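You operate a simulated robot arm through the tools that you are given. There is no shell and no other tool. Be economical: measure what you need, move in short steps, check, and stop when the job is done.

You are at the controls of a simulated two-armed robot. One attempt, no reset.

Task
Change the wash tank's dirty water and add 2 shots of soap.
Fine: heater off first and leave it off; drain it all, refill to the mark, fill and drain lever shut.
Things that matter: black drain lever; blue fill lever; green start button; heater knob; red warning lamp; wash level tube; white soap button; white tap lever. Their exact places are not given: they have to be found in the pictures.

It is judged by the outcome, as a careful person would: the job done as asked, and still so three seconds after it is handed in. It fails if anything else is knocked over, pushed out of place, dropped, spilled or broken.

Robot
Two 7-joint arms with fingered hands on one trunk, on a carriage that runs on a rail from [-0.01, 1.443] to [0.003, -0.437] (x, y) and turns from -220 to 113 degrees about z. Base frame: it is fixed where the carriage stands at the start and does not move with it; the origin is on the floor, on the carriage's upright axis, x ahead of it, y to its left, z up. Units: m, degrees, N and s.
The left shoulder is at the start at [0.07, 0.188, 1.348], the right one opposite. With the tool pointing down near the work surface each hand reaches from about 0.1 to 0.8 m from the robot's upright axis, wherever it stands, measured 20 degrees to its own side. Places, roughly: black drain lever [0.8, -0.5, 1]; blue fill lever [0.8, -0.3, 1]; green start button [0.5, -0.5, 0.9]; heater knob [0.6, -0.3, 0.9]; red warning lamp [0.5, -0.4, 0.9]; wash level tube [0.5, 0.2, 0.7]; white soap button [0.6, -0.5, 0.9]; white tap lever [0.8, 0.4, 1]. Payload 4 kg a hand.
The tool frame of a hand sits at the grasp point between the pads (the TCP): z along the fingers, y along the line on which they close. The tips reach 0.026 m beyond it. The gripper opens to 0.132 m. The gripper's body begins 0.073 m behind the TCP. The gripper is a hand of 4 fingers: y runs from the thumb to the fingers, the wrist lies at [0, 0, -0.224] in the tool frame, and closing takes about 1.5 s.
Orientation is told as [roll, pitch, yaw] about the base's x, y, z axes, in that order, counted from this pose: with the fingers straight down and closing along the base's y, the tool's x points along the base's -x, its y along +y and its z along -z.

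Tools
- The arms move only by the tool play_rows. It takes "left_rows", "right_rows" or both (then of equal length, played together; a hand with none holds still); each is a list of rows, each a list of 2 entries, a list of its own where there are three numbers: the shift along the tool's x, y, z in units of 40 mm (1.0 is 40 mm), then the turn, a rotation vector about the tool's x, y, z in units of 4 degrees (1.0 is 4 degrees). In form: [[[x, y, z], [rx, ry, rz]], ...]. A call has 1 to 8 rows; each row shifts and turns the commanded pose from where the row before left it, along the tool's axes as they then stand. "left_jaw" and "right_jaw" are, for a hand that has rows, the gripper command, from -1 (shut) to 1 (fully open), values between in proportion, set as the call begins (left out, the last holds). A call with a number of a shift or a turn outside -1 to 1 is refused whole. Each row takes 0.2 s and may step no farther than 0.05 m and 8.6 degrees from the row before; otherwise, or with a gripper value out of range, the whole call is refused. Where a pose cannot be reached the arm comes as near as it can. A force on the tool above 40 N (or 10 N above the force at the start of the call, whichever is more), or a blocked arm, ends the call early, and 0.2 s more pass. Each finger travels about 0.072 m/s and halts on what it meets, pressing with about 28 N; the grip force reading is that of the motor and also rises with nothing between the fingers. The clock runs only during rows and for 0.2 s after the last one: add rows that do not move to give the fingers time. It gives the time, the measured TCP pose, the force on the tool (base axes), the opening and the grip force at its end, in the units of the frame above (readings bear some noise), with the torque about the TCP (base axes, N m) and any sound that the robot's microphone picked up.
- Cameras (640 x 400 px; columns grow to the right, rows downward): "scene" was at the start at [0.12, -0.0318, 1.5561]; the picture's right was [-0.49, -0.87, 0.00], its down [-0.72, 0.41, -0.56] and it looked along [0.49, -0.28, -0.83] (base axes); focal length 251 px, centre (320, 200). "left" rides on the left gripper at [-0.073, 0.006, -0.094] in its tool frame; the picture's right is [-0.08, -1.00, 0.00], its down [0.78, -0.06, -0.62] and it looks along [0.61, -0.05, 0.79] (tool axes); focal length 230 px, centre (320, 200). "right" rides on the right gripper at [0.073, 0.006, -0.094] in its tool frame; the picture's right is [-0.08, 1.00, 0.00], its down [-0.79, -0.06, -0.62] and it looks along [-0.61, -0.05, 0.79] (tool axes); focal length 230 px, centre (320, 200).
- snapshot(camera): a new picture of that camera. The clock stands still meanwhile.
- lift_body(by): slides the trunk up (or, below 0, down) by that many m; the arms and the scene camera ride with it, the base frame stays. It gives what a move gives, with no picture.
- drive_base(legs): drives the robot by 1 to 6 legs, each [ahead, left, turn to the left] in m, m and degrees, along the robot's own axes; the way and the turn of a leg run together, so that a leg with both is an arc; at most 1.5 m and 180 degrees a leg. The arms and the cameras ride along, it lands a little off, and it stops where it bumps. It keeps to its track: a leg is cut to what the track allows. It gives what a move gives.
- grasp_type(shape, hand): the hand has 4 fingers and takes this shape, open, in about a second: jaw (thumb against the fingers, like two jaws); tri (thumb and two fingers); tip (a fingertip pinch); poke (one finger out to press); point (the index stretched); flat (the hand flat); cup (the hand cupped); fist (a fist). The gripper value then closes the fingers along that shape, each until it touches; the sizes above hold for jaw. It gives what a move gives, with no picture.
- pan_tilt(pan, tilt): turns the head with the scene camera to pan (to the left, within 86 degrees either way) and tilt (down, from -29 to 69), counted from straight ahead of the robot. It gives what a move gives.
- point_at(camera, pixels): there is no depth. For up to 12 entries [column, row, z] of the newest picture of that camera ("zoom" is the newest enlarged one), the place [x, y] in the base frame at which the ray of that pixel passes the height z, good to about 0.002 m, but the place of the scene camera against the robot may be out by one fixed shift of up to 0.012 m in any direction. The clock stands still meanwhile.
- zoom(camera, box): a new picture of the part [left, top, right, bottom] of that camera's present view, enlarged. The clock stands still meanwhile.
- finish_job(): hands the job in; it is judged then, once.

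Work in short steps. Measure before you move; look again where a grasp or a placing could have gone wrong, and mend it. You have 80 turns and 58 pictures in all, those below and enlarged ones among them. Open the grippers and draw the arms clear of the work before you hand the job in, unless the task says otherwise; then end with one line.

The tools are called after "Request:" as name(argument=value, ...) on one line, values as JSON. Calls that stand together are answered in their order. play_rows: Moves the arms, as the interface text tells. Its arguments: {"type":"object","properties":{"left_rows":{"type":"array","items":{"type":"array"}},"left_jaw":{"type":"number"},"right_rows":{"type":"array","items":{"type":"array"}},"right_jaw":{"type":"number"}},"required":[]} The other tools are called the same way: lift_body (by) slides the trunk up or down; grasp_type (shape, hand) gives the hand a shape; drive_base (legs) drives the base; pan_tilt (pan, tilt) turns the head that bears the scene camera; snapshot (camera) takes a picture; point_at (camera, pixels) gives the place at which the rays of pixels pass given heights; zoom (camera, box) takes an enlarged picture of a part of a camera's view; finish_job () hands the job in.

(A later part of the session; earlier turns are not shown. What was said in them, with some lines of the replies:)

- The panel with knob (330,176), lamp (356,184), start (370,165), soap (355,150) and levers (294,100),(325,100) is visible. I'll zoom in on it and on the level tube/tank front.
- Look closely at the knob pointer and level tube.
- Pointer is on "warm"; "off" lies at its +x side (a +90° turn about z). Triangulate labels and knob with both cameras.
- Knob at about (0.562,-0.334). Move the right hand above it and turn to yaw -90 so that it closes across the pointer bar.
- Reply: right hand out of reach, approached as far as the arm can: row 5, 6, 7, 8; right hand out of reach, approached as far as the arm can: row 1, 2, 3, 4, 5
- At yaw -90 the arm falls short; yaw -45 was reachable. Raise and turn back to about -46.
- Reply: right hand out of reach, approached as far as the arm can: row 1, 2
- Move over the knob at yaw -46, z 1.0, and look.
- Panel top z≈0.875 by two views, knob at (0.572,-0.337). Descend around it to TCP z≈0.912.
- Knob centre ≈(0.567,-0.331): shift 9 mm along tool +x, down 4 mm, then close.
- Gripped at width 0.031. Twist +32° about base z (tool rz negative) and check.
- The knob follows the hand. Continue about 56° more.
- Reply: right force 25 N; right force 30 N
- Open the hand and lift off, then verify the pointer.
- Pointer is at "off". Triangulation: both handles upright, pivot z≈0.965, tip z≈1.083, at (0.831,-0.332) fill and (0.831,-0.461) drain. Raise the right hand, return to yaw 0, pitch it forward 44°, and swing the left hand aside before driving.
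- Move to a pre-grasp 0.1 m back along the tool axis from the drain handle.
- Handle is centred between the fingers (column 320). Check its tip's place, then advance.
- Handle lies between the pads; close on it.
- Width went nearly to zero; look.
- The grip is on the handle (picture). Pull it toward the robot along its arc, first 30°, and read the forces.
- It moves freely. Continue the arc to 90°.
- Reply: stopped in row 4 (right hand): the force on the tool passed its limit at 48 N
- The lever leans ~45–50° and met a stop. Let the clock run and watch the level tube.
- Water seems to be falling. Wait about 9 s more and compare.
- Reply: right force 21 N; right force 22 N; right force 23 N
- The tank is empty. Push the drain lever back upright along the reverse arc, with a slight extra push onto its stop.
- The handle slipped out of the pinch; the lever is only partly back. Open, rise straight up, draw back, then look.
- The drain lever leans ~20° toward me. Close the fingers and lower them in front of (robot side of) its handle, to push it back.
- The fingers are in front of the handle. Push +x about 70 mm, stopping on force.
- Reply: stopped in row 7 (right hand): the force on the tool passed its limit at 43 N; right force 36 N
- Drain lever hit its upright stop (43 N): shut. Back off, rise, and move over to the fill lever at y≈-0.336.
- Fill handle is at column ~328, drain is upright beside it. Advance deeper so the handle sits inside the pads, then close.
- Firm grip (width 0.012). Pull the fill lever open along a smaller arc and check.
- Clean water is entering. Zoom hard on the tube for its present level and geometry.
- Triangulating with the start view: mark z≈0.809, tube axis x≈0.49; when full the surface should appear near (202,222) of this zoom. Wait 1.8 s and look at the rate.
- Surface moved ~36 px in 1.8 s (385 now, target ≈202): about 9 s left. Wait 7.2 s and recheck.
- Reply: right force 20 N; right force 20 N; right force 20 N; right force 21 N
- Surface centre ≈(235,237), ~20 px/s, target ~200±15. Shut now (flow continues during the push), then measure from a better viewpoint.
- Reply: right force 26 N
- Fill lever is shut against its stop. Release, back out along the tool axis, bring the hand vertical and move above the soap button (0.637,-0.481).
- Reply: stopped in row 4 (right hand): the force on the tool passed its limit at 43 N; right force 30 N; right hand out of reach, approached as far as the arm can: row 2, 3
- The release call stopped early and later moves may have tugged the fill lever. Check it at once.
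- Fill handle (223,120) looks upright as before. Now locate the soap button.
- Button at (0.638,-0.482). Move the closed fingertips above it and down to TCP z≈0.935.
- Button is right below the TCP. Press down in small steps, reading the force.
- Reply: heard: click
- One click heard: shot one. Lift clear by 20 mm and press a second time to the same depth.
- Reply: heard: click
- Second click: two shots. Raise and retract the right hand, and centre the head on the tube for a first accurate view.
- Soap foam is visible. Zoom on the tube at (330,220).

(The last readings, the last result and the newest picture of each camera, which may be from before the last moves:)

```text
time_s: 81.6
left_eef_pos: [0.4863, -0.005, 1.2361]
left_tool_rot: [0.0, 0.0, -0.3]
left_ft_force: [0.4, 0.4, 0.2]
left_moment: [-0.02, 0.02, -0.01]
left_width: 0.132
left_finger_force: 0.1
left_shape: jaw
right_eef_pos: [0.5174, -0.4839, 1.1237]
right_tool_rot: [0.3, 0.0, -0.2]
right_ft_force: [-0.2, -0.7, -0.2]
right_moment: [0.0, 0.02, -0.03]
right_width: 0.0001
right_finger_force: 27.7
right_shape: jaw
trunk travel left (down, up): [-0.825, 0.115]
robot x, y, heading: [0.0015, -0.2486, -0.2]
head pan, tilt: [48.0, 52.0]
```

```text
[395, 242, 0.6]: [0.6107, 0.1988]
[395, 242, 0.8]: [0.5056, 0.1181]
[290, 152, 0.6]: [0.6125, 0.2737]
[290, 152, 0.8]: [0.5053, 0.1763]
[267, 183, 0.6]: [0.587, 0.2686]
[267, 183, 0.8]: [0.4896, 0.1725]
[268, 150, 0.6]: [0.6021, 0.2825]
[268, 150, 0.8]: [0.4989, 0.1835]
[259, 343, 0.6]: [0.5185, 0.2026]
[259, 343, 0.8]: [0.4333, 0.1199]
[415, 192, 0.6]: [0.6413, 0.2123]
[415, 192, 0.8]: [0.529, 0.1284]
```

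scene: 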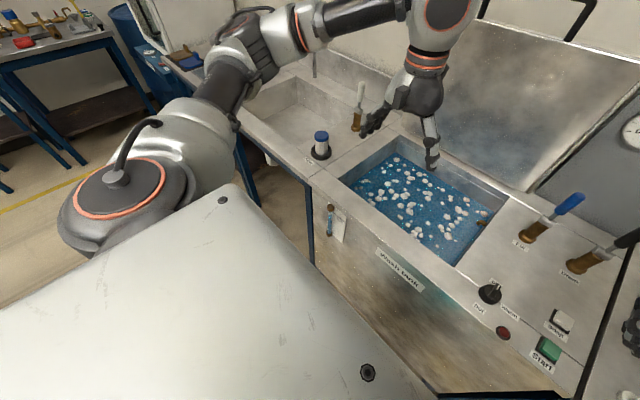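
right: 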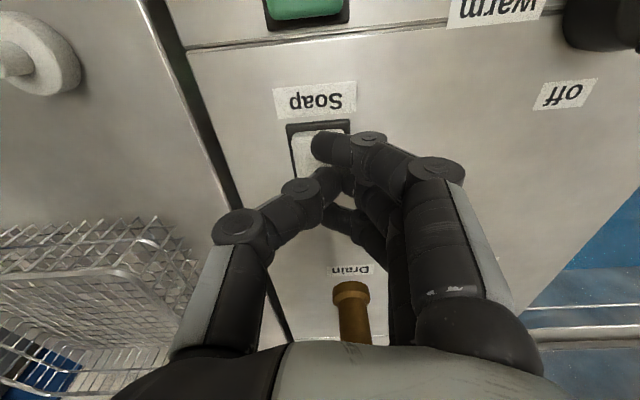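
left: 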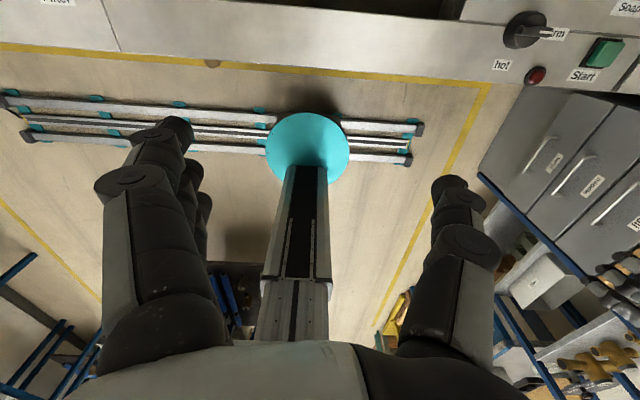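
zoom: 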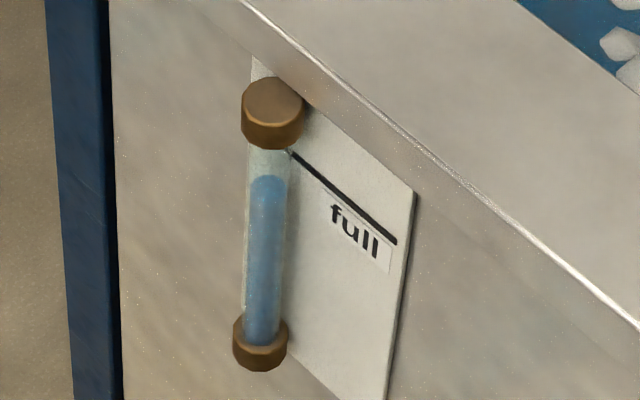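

Drive 0.5 m left for a second viewpoint and re-aim the head for parallax.

Request:
drive_base(legs=[[0, 0.5, 0]])

Request:
pan_tilt(pan=-15, tilt=62)

Request:
snapshot(camera="scene")

```text
time_s: 84.5
left_eef_pos: [0.4822, 0.494, 1.2359]
left_tool_rot: [0.1, 0.0, -0.1]
left_ft_force: [0.4, 0.0, 0.2]
left_moment: [-0.03, 0.0, 0.0]
left_width: 0.132
left_finger_force: 0.0
left_shape: jaw
right_eef_pos: [0.5155, 0.016, 1.124]
right_tool_rot: [0.1, 0.2, -0.2]
right_ft_force: [0.4, -0.5, 0.4]
right_moment: [0.02, 0.0, 0.04]
right_width: 0.0002
right_finger_force: 27.6
right_shape: jaw
trunk travel left (down, up): [-0.825, 0.115]
robot x, y, heading: [-0.0025, 0.2532, -0.2]
head pan, tilt: [48.0, 52.0]
```

```text
time_s: 85.9
left_eef_pos: [0.4824, 0.4967, 1.2354]
left_tool_rot: [-0.1, -0.1, -0.1]
left_ft_force: [-0.5, 0.4, -0.5]
left_moment: [0.0, 0.01, 0.01]
left_width: 0.1317
left_finger_force: 0.0
left_shape: jaw
right_eef_pos: [0.5141, 0.0176, 1.1241]
right_tool_rot: [0.1, 0.2, -0.1]
right_ft_force: [1.1, 0.0, 0.2]
right_moment: [0.01, -0.01, 0.02]
right_width: 0.0
right_finger_force: 28.3
right_shape: jaw
trunk travel left (down, up): [-0.825, 0.115]
robot x, y, heading: [-0.0016, 0.2535, 0.0]
head pan, tilt: [-15.0, 62.0]
```

```text
6 pictures are left
```

scene: 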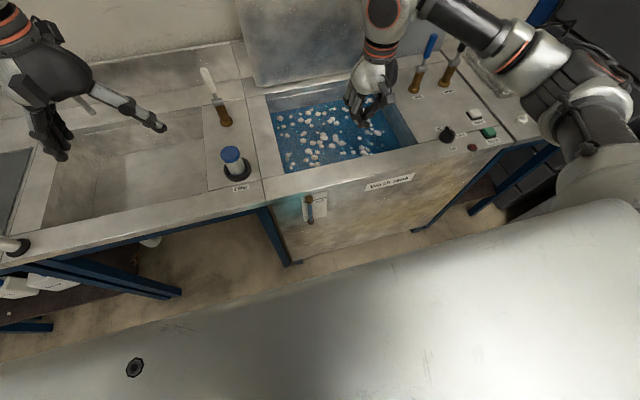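

Request:
zoom(camera="scene", box=[280, 184, 352, 229])

```text
8.89 times, centred on (316, 206) of scene
```

zoom: 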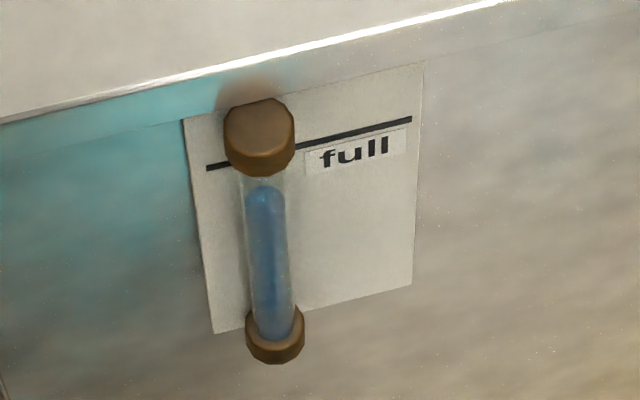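

Request:
point_at(camera="zoom", pixels=[[411, 120, 0.6], [411, 120, 0.8], [264, 192, 0.6], [264, 192, 0.8], [274, 338, 0.6], [274, 338, 0.8], [423, 64, 0.6], [423, 64, 0.8], [207, 168, 0.6], [207, 168, 0.8], [260, 175, 0.6], [260, 175, 0.8]])

```text
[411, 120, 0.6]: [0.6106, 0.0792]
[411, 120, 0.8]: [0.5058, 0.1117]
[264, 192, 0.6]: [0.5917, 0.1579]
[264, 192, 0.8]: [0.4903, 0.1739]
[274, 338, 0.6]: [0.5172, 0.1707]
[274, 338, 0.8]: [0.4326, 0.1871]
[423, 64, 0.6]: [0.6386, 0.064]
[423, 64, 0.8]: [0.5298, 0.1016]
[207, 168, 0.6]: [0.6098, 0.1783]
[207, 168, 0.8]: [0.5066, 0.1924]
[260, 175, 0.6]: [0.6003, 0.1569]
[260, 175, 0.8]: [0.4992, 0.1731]
```

Parallax solution: mark z≈0.811, surface z≈0.798 (tank about 91% of mark). A small top-up (~13 mm, about one brief opening) is needed. Drive back and pitch the right hand again.

Request:
drive_base(legs=[[0, -0.5, 0]])

Request:
play_rows(right_rows=[[[0, 0, 0], [0, -1, 0]], [[0, 0, 0], [0, -1, 0]], [[0, 0, 0], [0, -1, 0]], [[0, 0, 0], [0, -1, 0]], [[0, 0, 0], [0, -1, 0]], [[0, 0, 0], [0, -1, 0]]], right_jaw=0.3)

Request:
play_rows(right_rows=[[[0, 0, 0], [0, -1, 0]], [[0, 0, 0], [0, -1, 0]], [[0, 0, 0], [0, -1, 0]], [[0, 0, 0], [0, -1, 0]], [[0, 0, 0], [0, -1, 0]], [[0, 0, 0], [0, -0.25, 0]]])

Request:
pan_tilt(pan=48, tilt=52)

```text
time_s: 88.8
left_eef_pos: [0.4865, 0.0001, 1.2352]
left_tool_rot: [0.0, 0.0, -0.3]
left_ft_force: [-0.4, -0.5, -0.3]
left_moment: [0.01, 0.01, 0.0]
left_width: 0.1317
left_finger_force: 0.1
left_shape: jaw
right_eef_pos: [0.5184, -0.4805, 1.1244]
right_tool_rot: [0.1, 0.1, -0.2]
right_ft_force: [-0.6, 0.0, 0.1]
right_moment: [0.0, -0.02, 0.01]
right_width: 0.0
right_finger_force: 28.0
right_shape: jaw
trunk travel left (down, up): [-0.825, 0.115]
robot x, y, heading: [0.0018, -0.2462, -0.4]
head pan, tilt: [-15.0, 62.0]
```

```text
time_s: 90.2
left_eef_pos: [0.4863, -0.0023, 1.2361]
left_tool_rot: [0.0, -0.1, -0.3]
left_ft_force: [0.1, 0.5, -0.7]
left_moment: [0.01, 0.0, 0.01]
left_width: 0.1318
left_finger_force: 0.1
left_shape: jaw
right_eef_pos: [0.517, -0.4824, 1.1249]
right_tool_rot: [0.2, -24.1, -0.3]
right_ft_force: [-0.7, -0.5, 0.4]
right_moment: [-0.02, 0.01, -0.04]
right_width: 0.0856
right_finger_force: 0.0
right_shape: jaw
trunk travel left (down, up): [-0.825, 0.115]
robot x, y, heading: [-0.0002, -0.2432, -0.1]
head pan, tilt: [-15.0, 62.0]
```

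```text
time_s: 91.6
left_eef_pos: [0.4862, -0.0012, 1.2356]
left_tool_rot: [0.0, 0.0, -0.3]
left_ft_force: [0.8, -0.3, -0.7]
left_moment: [0.01, 0.0, -0.01]
left_width: 0.1317
left_finger_force: 0.1
left_shape: jaw
right_eef_pos: [0.5166, -0.4808, 1.1229]
right_tool_rot: [0.2, -44.9, -0.5]
right_ft_force: [0.3, 0.1, 0.0]
right_moment: [0.0, -0.01, 0.02]
right_width: 0.0857
right_finger_force: 0.1
right_shape: jaw
trunk travel left (down, up): [-0.825, 0.115]
robot x, y, heading: [0.0003, -0.2443, -0.4]
head pan, tilt: [-15.0, 62.0]
```

```text
time_s: 92.9
left_eef_pos: [0.4875, -0.0023, 1.2357]
left_tool_rot: [0.0, -0.2, -0.3]
left_ft_force: [-0.3, 1.1, 0.2]
left_moment: [-0.01, 0.05, 0.01]
left_width: 0.1318
left_finger_force: 0.0
left_shape: jaw
right_eef_pos: [0.5177, -0.4809, 1.1226]
right_tool_rot: [0.2, -44.9, -0.4]
right_ft_force: [-0.3, 0.2, 0.5]
right_moment: [-0.01, 0.02, 0.02]
right_width: 0.0853
right_finger_force: 0.2
right_shape: jaw
trunk travel left (down, up): [-0.825, 0.115]
robot x, y, heading: [0.0061, -0.2423, -0.4]
head pan, tilt: [48.0, 52.0]
```

Go to the same pre-grasp at the fill lever as before.

Request:
play_rows(right_rows=[[[-0.645, 0.6, 0.69], [0, 0, 0]], [[-0.645, 0.6, 0.69], [0, 0, 0]], [[-0.645, 0.6, 0.69], [0, 0, 0]], [[-0.645, 0.6, 0.69], [0, 0, 0]], [[-0.645, 0.6, 0.69], [0, 0, 0]], [[-0.645, 0.6, 0.69], [0, 0, 0]], [[0, 0, 0], [0, 0, 0]]], right_jaw=0.1)

```text
time_s: 94.5
left_eef_pos: [0.4863, -0.0022, 1.236]
left_tool_rot: [0.0, 0.0, -0.3]
left_ft_force: [1.0, -0.2, -0.6]
left_moment: [-0.02, 0.01, -0.01]
left_width: 0.132
left_finger_force: 0.0
left_shape: jaw
right_eef_pos: [0.7462, -0.3391, 1.1165]
right_tool_rot: [0.2, -44.8, -0.4]
right_ft_force: [0.4, -0.1, 0.1]
right_moment: [0.0, 0.0, 0.0]
right_width: 0.0733
right_finger_force: 0.1
right_shape: jaw
trunk travel left (down, up): [-0.825, 0.115]
robot x, y, heading: [-0.0002, -0.248, -0.3]
head pan, tilt: [48.0, 52.0]
```

Pose matches the earlier pre-grasp. Advance and close as before.

Request:
play_rows(right_rows=[[[0.05, 0.03, 0.61], [0, 0, 0]], [[0.05, 0.03, 0.61], [0, 0, 0]], [[0.05, 0.03, 0.61], [0, 0, 0]], [[0.05, 0.03, 0.61], [0, 0, 0]], [[0, 0, 0], [0, 0, 0]]])

Request:
play_rows(right_rows=[[[0, 0, 0], [0, 0, 0]], [[0, 0, 0], [0, 0, 0]], [[0, 0, 0], [0, 0, 0]], [[0, 0, 0], [0, 0, 0]], [[0, 0, 0], [0, 0, 0]]], right_jaw=-1)

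```text
time_s: 95.7
left_eef_pos: [0.4849, -0.0019, 1.2363]
left_tool_rot: [0.1, 0.1, -0.3]
left_ft_force: [-0.6, 0.0, 0.5]
left_moment: [-0.01, -0.01, 0.02]
left_width: 0.1318
left_finger_force: 0.1
left_shape: jaw
right_eef_pos: [0.8075, -0.3331, 1.0428]
right_tool_rot: [0.3, -44.9, -0.4]
right_ft_force: [-0.7, 0.1, 0.7]
right_moment: [0.02, 0.03, -0.04]
right_width: 0.0731
right_finger_force: 0.0
right_shape: jaw
trunk travel left (down, up): [-0.825, 0.115]
robot x, y, heading: [0.0, -0.2449, -0.4]
head pan, tilt: [48.0, 52.0]
```

```text
time_s: 96.9
left_eef_pos: [0.4859, -0.0022, 1.2349]
left_tool_rot: [0.0, 0.0, -0.4]
left_ft_force: [0.1, 0.5, 0.6]
left_moment: [0.04, -0.01, 0.03]
left_width: 0.1321
left_finger_force: 0.0
left_shape: jaw
right_eef_pos: [0.8083, -0.3352, 1.0424]
right_tool_rot: [0.3, -44.9, -0.4]
right_ft_force: [0.9, -3.6, -0.3]
right_moment: [-0.16, 0.09, 0.05]
right_width: 0.0095
right_finger_force: 27.9
right_shape: jaw
trunk travel left (down, up): [-0.825, 0.115]
robot x, y, heading: [0.0054, -0.2434, -0.4]
head pan, tilt: [48.0, 52.0]
```

Gripped (0.0095). Open partly and shut again at once.

Request:
play_rows(right_rows=[[[0.21, 0, -0.155], [0, 0, 0]], [[0.21, 0, -0.155], [0, 0, 0]], [[0.24, 0, -0.096], [0, 0, 0]], [[0.24, 0, -0.096], [0, 0, 0]], [[0.257, 0, -0.03], [0, 0, 0]]])

Request:
play_rows(right_rows=[[[-0.3, 0, 0.04], [0, 0, 0]], [[-0.28, 0, 0.1], [0, 0, 0]], [[-0.27, 0, 0.14], [0, 0, 0]], [[-0.27, 0, 0.2], [0, 0, 0]], [[-0.15, 0, 0.13], [0, 0, 0]]])

Request:
zoom(camera="scene", box=[300, 195, 372, 240])

```text
time_s: 98.1
left_eef_pos: [0.4873, -0.0029, 1.2339]
left_tool_rot: [0.1, 0.1, -0.3]
left_ft_force: [0.7, 0.2, -0.4]
left_moment: [0.0, -0.01, 0.02]
left_width: 0.1319
left_finger_force: 0.1
left_shape: jaw
right_eef_pos: [0.7632, -0.3362, 1.0228]
right_tool_rot: [0.4, -44.8, -0.5]
right_ft_force: [9.0, -8.4, -3.8]
right_moment: [-0.04, -0.14, -0.09]
right_width: 0.0073
right_finger_force: 28.4
right_shape: jaw
trunk travel left (down, up): [-0.825, 0.115]
robot x, y, heading: [-0.0012, -0.243, -0.5]
head pan, tilt: [48.0, 52.0]
```

```text
time_s: 99.3
left_eef_pos: [0.4853, -0.0052, 1.2366]
left_tool_rot: [0.2, 0.1, -0.3]
left_ft_force: [0.6, 0.1, 0.0]
left_moment: [0.0, 0.01, 0.0]
left_width: 0.132
left_finger_force: 0.0
left_shape: jaw
right_eef_pos: [0.8128, -0.3362, 1.0416]
right_tool_rot: [0.4, -44.9, -0.6]
right_ft_force: [-5.1, -18.2, -4.6]
right_moment: [-0.26, 0.41, -0.33]
right_width: 0.009
right_finger_force: 28.0
right_shape: jaw
trunk travel left (down, up): [-0.825, 0.115]
robot x, y, heading: [0.0012, -0.2453, -0.0]
head pan, tilt: [48.0, 52.0]
```

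```text
8.89 times, centred on (336, 218) of scene
```

zoom: 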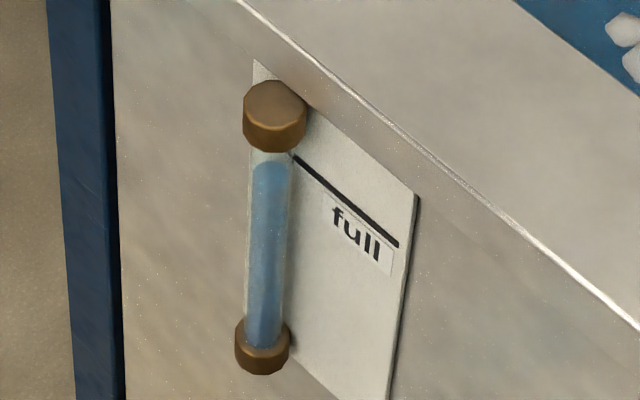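

Surface rose ~18 px (≈14 mm) to about the mark. Nudge the lever onto its stop, then open the fingers without moving.

Request:
play_rows(right_rows=[[[-0.09, 0, 0.08], [0, 0, 0]], [[0, 0, 0], [0, 0, 0]]])

Request:
play_rows(right_rows=[[[0, 0, 0], [0, 0, 0]], [[0, 0, 0], [0, 0, 0]], [[0, 0, 0], [0, 0, 0]], [[0, 0, 0], [0, 0, 0]], [[0, 0, 0], [0, 0, 0]], [[0, 0, 0], [0, 0, 0]]], right_jaw=0.1)

```text
time_s: 99.9
left_eef_pos: [0.4852, -0.0049, 1.2364]
left_tool_rot: [0.2, 0.1, -0.3]
left_ft_force: [0.4, 0.2, -0.2]
left_moment: [0.02, 0.02, -0.01]
left_width: 0.1319
left_finger_force: 0.1
left_shape: jaw
right_eef_pos: [0.818, -0.3358, 1.0417]
right_tool_rot: [0.4, -44.8, -0.6]
right_ft_force: [-12.4, -17.6, -8.8]
right_moment: [-0.22, 0.4, -0.27]
right_width: 0.0091
right_finger_force: 28.3
right_shape: jaw
trunk travel left (down, up): [-0.825, 0.115]
robot x, y, heading: [0.0029, -0.2425, -0.3]
head pan, tilt: [48.0, 52.0]
```

```text
time_s: 101.3
left_eef_pos: [0.4865, -0.0007, 1.2353]
left_tool_rot: [0.1, -0.1, -0.2]
left_ft_force: [0.4, -0.9, 0.6]
left_moment: [0.03, 0.0, 0.0]
left_width: 0.1318
left_finger_force: 0.1
left_shape: jaw
right_eef_pos: [0.819, -0.3326, 1.0412]
right_tool_rot: [0.2, -44.9, -0.3]
right_ft_force: [-0.1, 0.7, 0.0]
right_moment: [0.02, -0.04, 0.03]
right_width: 0.0718
right_finger_force: 0.0
right_shape: jaw
trunk travel left (down, up): [-0.825, 0.115]
robot x, y, heading: [-0.0021, -0.2407, 0.1]
head pan, tilt: [48.0, 52.0]
```

Released with no load. Back out along the tool axis and inspect the levers.

Request:
play_rows(right_rows=[[[0, 0, -0.65], [0, 0, 0]], [[0, 0, -0.65], [0, 0, 0]], [[0, 0, -0.65], [0, 0, 0]], [[0, 0, -0.65], [0, 0, 0]], [[0, 0, 0], [0, 0, 0]]])

Request:
snapshot(camera="right")

```text
time_s: 102.5
left_eef_pos: [0.486, -0.0018, 1.2349]
left_tool_rot: [0.0, 0.1, -0.2]
left_ft_force: [0.4, 0.4, 0.2]
left_moment: [-0.02, 0.01, 0.02]
left_width: 0.1319
left_finger_force: 0.1
left_shape: jaw
right_eef_pos: [0.7441, -0.3333, 1.1178]
right_tool_rot: [0.2, -44.9, -0.5]
right_ft_force: [-0.3, 0.0, -1.0]
right_moment: [-0.03, 0.02, 0.03]
right_width: 0.0718
right_finger_force: 0.1
right_shape: jaw
trunk travel left (down, up): [-0.825, 0.115]
robot x, y, heading: [0.0021, -0.2457, -0.4]
head pan, tilt: [48.0, 52.0]
```

```text
3 pictures are left
```

right: 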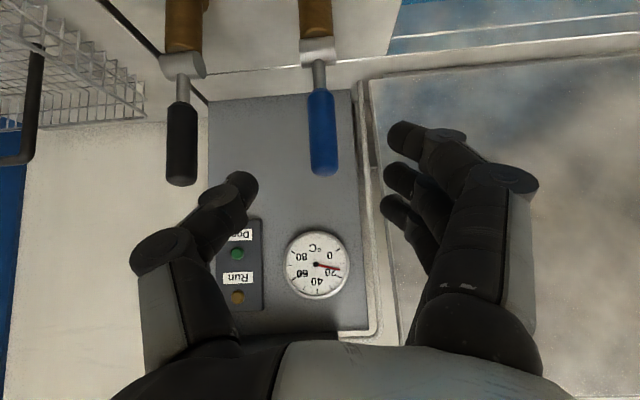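

Both handles look upright. To be sure the fill is fully home, push it with the closed fingers as I did with the drain.

Request:
play_rows(right_rows=[[[0, 0, 0], [0, 0, 0]], [[0, 0, 0], [0, 0, 0]], [[0, 0, 0], [0, 0, 0]], [[0, 0, 0], [0, 0, 0]], [[0.5, 0, 0.42], [0, 0, 0]], [[0.5, 0, 0.42], [0, 0, 0]], [[0, 0, 0], [0, 0, 0]]], right_jaw=-1)

Request:
play_rows(right_rows=[[[-0.176, 0, 0.178], [0, 0, 0]], [[-0.176, 0, 0.178], [0, 0, 0]], [[-0.176, 0, 0.178], [0, 0, 0]], [[-0.176, 0, 0.178], [0, 0, 0]], [[-0.176, 0, 0.178], [0, 0, 0]], [[-0.176, 0, 0.178], [0, 0, 0]], [[-0.176, 0, 0.178], [0, 0, 0]]])

```text
time_s: 104.1
left_eef_pos: [0.485, -0.001, 1.2372]
left_tool_rot: [0.0, 0.1, -0.3]
left_ft_force: [0.4, 0.3, 0.7]
left_moment: [0.0, 0.0, 0.0]
left_width: 0.1319
left_finger_force: 0.1
left_shape: jaw
right_eef_pos: [0.7401, -0.3328, 1.0651]
right_tool_rot: [0.1, -45.0, -0.4]
right_ft_force: [-0.5, -0.3, 0.3]
right_moment: [0.0, 0.0, 0.0]
right_width: 0.0001
right_finger_force: 28.5
right_shape: jaw
trunk travel left (down, up): [-0.825, 0.115]
robot x, y, heading: [0.0051, -0.2434, -0.3]
head pan, tilt: [48.0, 52.0]
```

```text
time_s: 105.5
left_eef_pos: [0.484, -0.0019, 1.2377]
left_tool_rot: [0.1, -0.2, -0.2]
left_ft_force: [0.4, 1.0, 0.1]
left_moment: [0.02, 0.06, 0.04]
left_width: 0.1319
left_finger_force: 0.0
left_shape: jaw
right_eef_pos: [0.789, -0.3289, 1.0603]
right_tool_rot: [0.4, -44.2, -0.2]
right_ft_force: [-33.1, 3.2, 7.9]
right_moment: [-0.13, -0.85, -0.15]
right_width: 0.0
right_finger_force: 27.7
right_shape: jaw
trunk travel left (down, up): [-0.825, 0.115]
robot x, y, heading: [0.0009, -0.2432, -0.3]
head pan, tilt: [48.0, 52.0]
stopped in row 6 (right hand): the force on the tool passed its limit at 49 N (the readings are from after the stop); the commanded pose is now the measured one
```

Fill lever is hard on its stop. Retract the right hand (back, up), open it, and check the final level and scene.

Request:
play_rows(right_rows=[[[0.49, 0, -0.49], [0, 0, 0]], [[0.49, 0, -0.49], [0, 0, 0]], [[-0.45, 0, -0.45], [0, 0, 0]], [[-0.45, 0, -0.45], [0, 0, 0]], [[0.5, -0.3, -0.6], [0, 0, 0]], [[0.5, -0.3, -0.6], [0, 0, 0]], [[0.5, -0.3, -0.6], [0, 0, 0]], [[0.5, -0.3, -0.6], [0, 0, 0]]])

Request:
play_rows(right_rows=[[[0.5, -0.3, -0.6], [0, 0, 0]], [[0.5, -0.3, -0.6], [0, 0, 0]], [[0, 0, 0], [0, 0, 0]], [[0, 0, 0], [0, 0, 0]], [[0, 0, 0], [0, 0, 0]], [[0, 0, 0], [0, 0, 0]], [[0, 0, 0], [0, 0, 0]], [[0, 0, 0], [0, 0, 0]]], right_jaw=1)

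Request:
zoom(camera="scene", box=[300, 195, 372, 240])

Request:
snapshot(camera="scene")

```text
time_s: 107.3
left_eef_pos: [0.4856, -0.0029, 1.2364]
left_tool_rot: [0.1, -0.2, -0.2]
left_ft_force: [0.4, -0.9, 0.5]
left_moment: [0.03, 0.02, 0.03]
left_width: 0.1319
left_finger_force: 0.0
left_shape: jaw
right_eef_pos: [0.613, -0.3813, 1.1231]
right_tool_rot: [0.2, -44.2, -0.3]
right_ft_force: [-0.3, -0.2, -0.2]
right_moment: [0.03, -0.01, -0.02]
right_width: 0.0
right_finger_force: 28.3
right_shape: jaw
trunk travel left (down, up): [-0.825, 0.115]
robot x, y, heading: [0.0062, -0.2419, -0.4]
head pan, tilt: [48.0, 52.0]
```

```text
time_s: 109.1
left_eef_pos: [0.4859, -0.0025, 1.2364]
left_tool_rot: [0.0, 0.0, -0.4]
left_ft_force: [-0.6, 0.3, 0.0]
left_moment: [-0.01, -0.03, 0.0]
left_width: 0.132
left_finger_force: 0.0
left_shape: jaw
right_eef_pos: [0.5536, -0.4027, 1.1276]
right_tool_rot: [0.2, -44.1, -0.2]
right_ft_force: [0.2, 0.3, -0.1]
right_moment: [0.02, 0.0, 0.01]
right_width: 0.1314
right_finger_force: 0.0
right_shape: jaw
trunk travel left (down, up): [-0.825, 0.115]
robot x, y, heading: [0.0041, -0.2431, -0.3]
head pan, tilt: [48.0, 52.0]
```

```text
8.89 times, centred on (336, 218) of scene
```

zoom: 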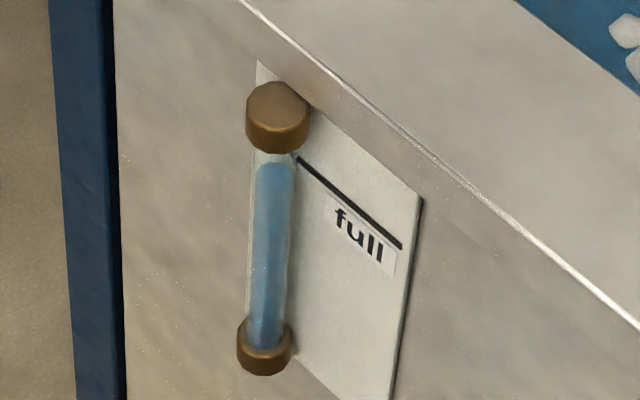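

```text
1 pictures are left
```

scene: 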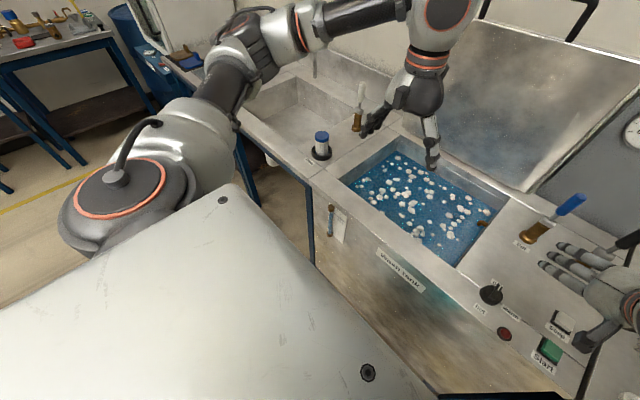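

Level is steady at the mark (same as 10 s ago), levers up, foam in the tank. Draw both hands back and up, clear of the work.

Request:
play_rows(right_rows=[[[0, 0, -0.9], [0, 0, 0]], [[0, 0, -0.9], [0, 0, 0]], [[0.5, 0, -0.6], [0, 0, 0]], [[0.5, 0, -0.6], [0, 0, 0]], [[0, 0, 0], [0, 0, 0]]], left_rows=[[[0.5, 0, -0.5], [0, 0, 0]], [[0.5, 0, -0.5], [0, 0, 0]], [[0.5, 0, -0.2], [0, 0, 0]], [[0.5, 0, 0], [0, 0, 0]], [[0, 0, 0], [0, 0, 0]]])

Request:
pan_tilt(pan=-29, tilt=50)

Request:
snapshot(camera="scene")

```text
time_s: 110.3
left_eef_pos: [0.407, -0.0018, 1.2839]
left_tool_rot: [0.0, 0.0, -0.3]
left_ft_force: [-0.9, -0.5, -0.4]
left_moment: [-0.02, -0.02, 0.02]
left_width: 0.132
left_finger_force: 0.1
left_shape: jaw
right_eef_pos: [0.4421, -0.4045, 1.1855]
right_tool_rot: [0.2, -44.0, -0.3]
right_ft_force: [0.8, -0.3, 1.0]
right_moment: [0.0, 0.02, 0.0]
right_width: 0.1315
right_finger_force: 0.1
right_shape: jaw
trunk travel left (down, up): [-0.825, 0.115]
robot x, y, heading: [-0.002, -0.2453, -0.5]
head pan, tilt: [48.0, 52.0]
```

```text
time_s: 111.8
left_eef_pos: [0.4061, -0.0021, 1.2832]
left_tool_rot: [0.0, 0.0, -0.3]
left_ft_force: [-0.5, -0.2, -0.1]
left_moment: [0.03, -0.01, 0.0]
left_width: 0.1322
left_finger_force: 0.0
left_shape: jaw
right_eef_pos: [0.4414, -0.404, 1.1881]
right_tool_rot: [0.0, -44.2, -0.2]
right_ft_force: [1.0, 0.2, -0.4]
right_moment: [0.0, -0.01, -0.04]
right_width: 0.1322
right_finger_force: 0.1
right_shape: jaw
trunk travel left (down, up): [-0.825, 0.115]
robot x, y, heading: [-0.0026, -0.2433, -0.4]
head pan, tilt: [-29.0, 50.0]
```

```text
0 pictures are left
```

scene: 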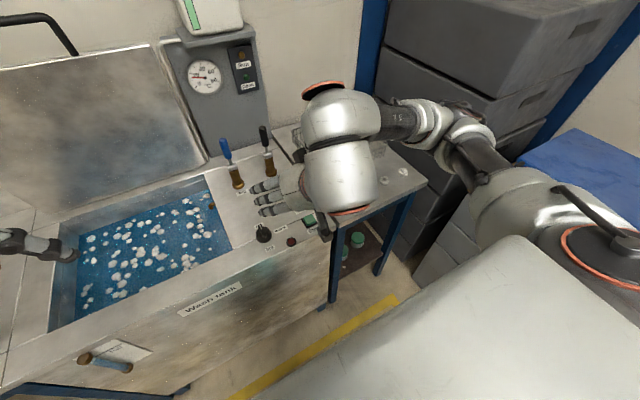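

Both levers stand upright, the knob points to off, the lamp is dark and the hands are clear, so I'm handing the job in.

Request:
finish_job()

```text
The job is handed in.
```

The job is handed in: the heater was turned off first and left off, the dirty water was drained completely, the tank was refilled to within about 3 mm of the full mark as estimated from the pictures, 2 shots of soap were added, and both levers are shut.
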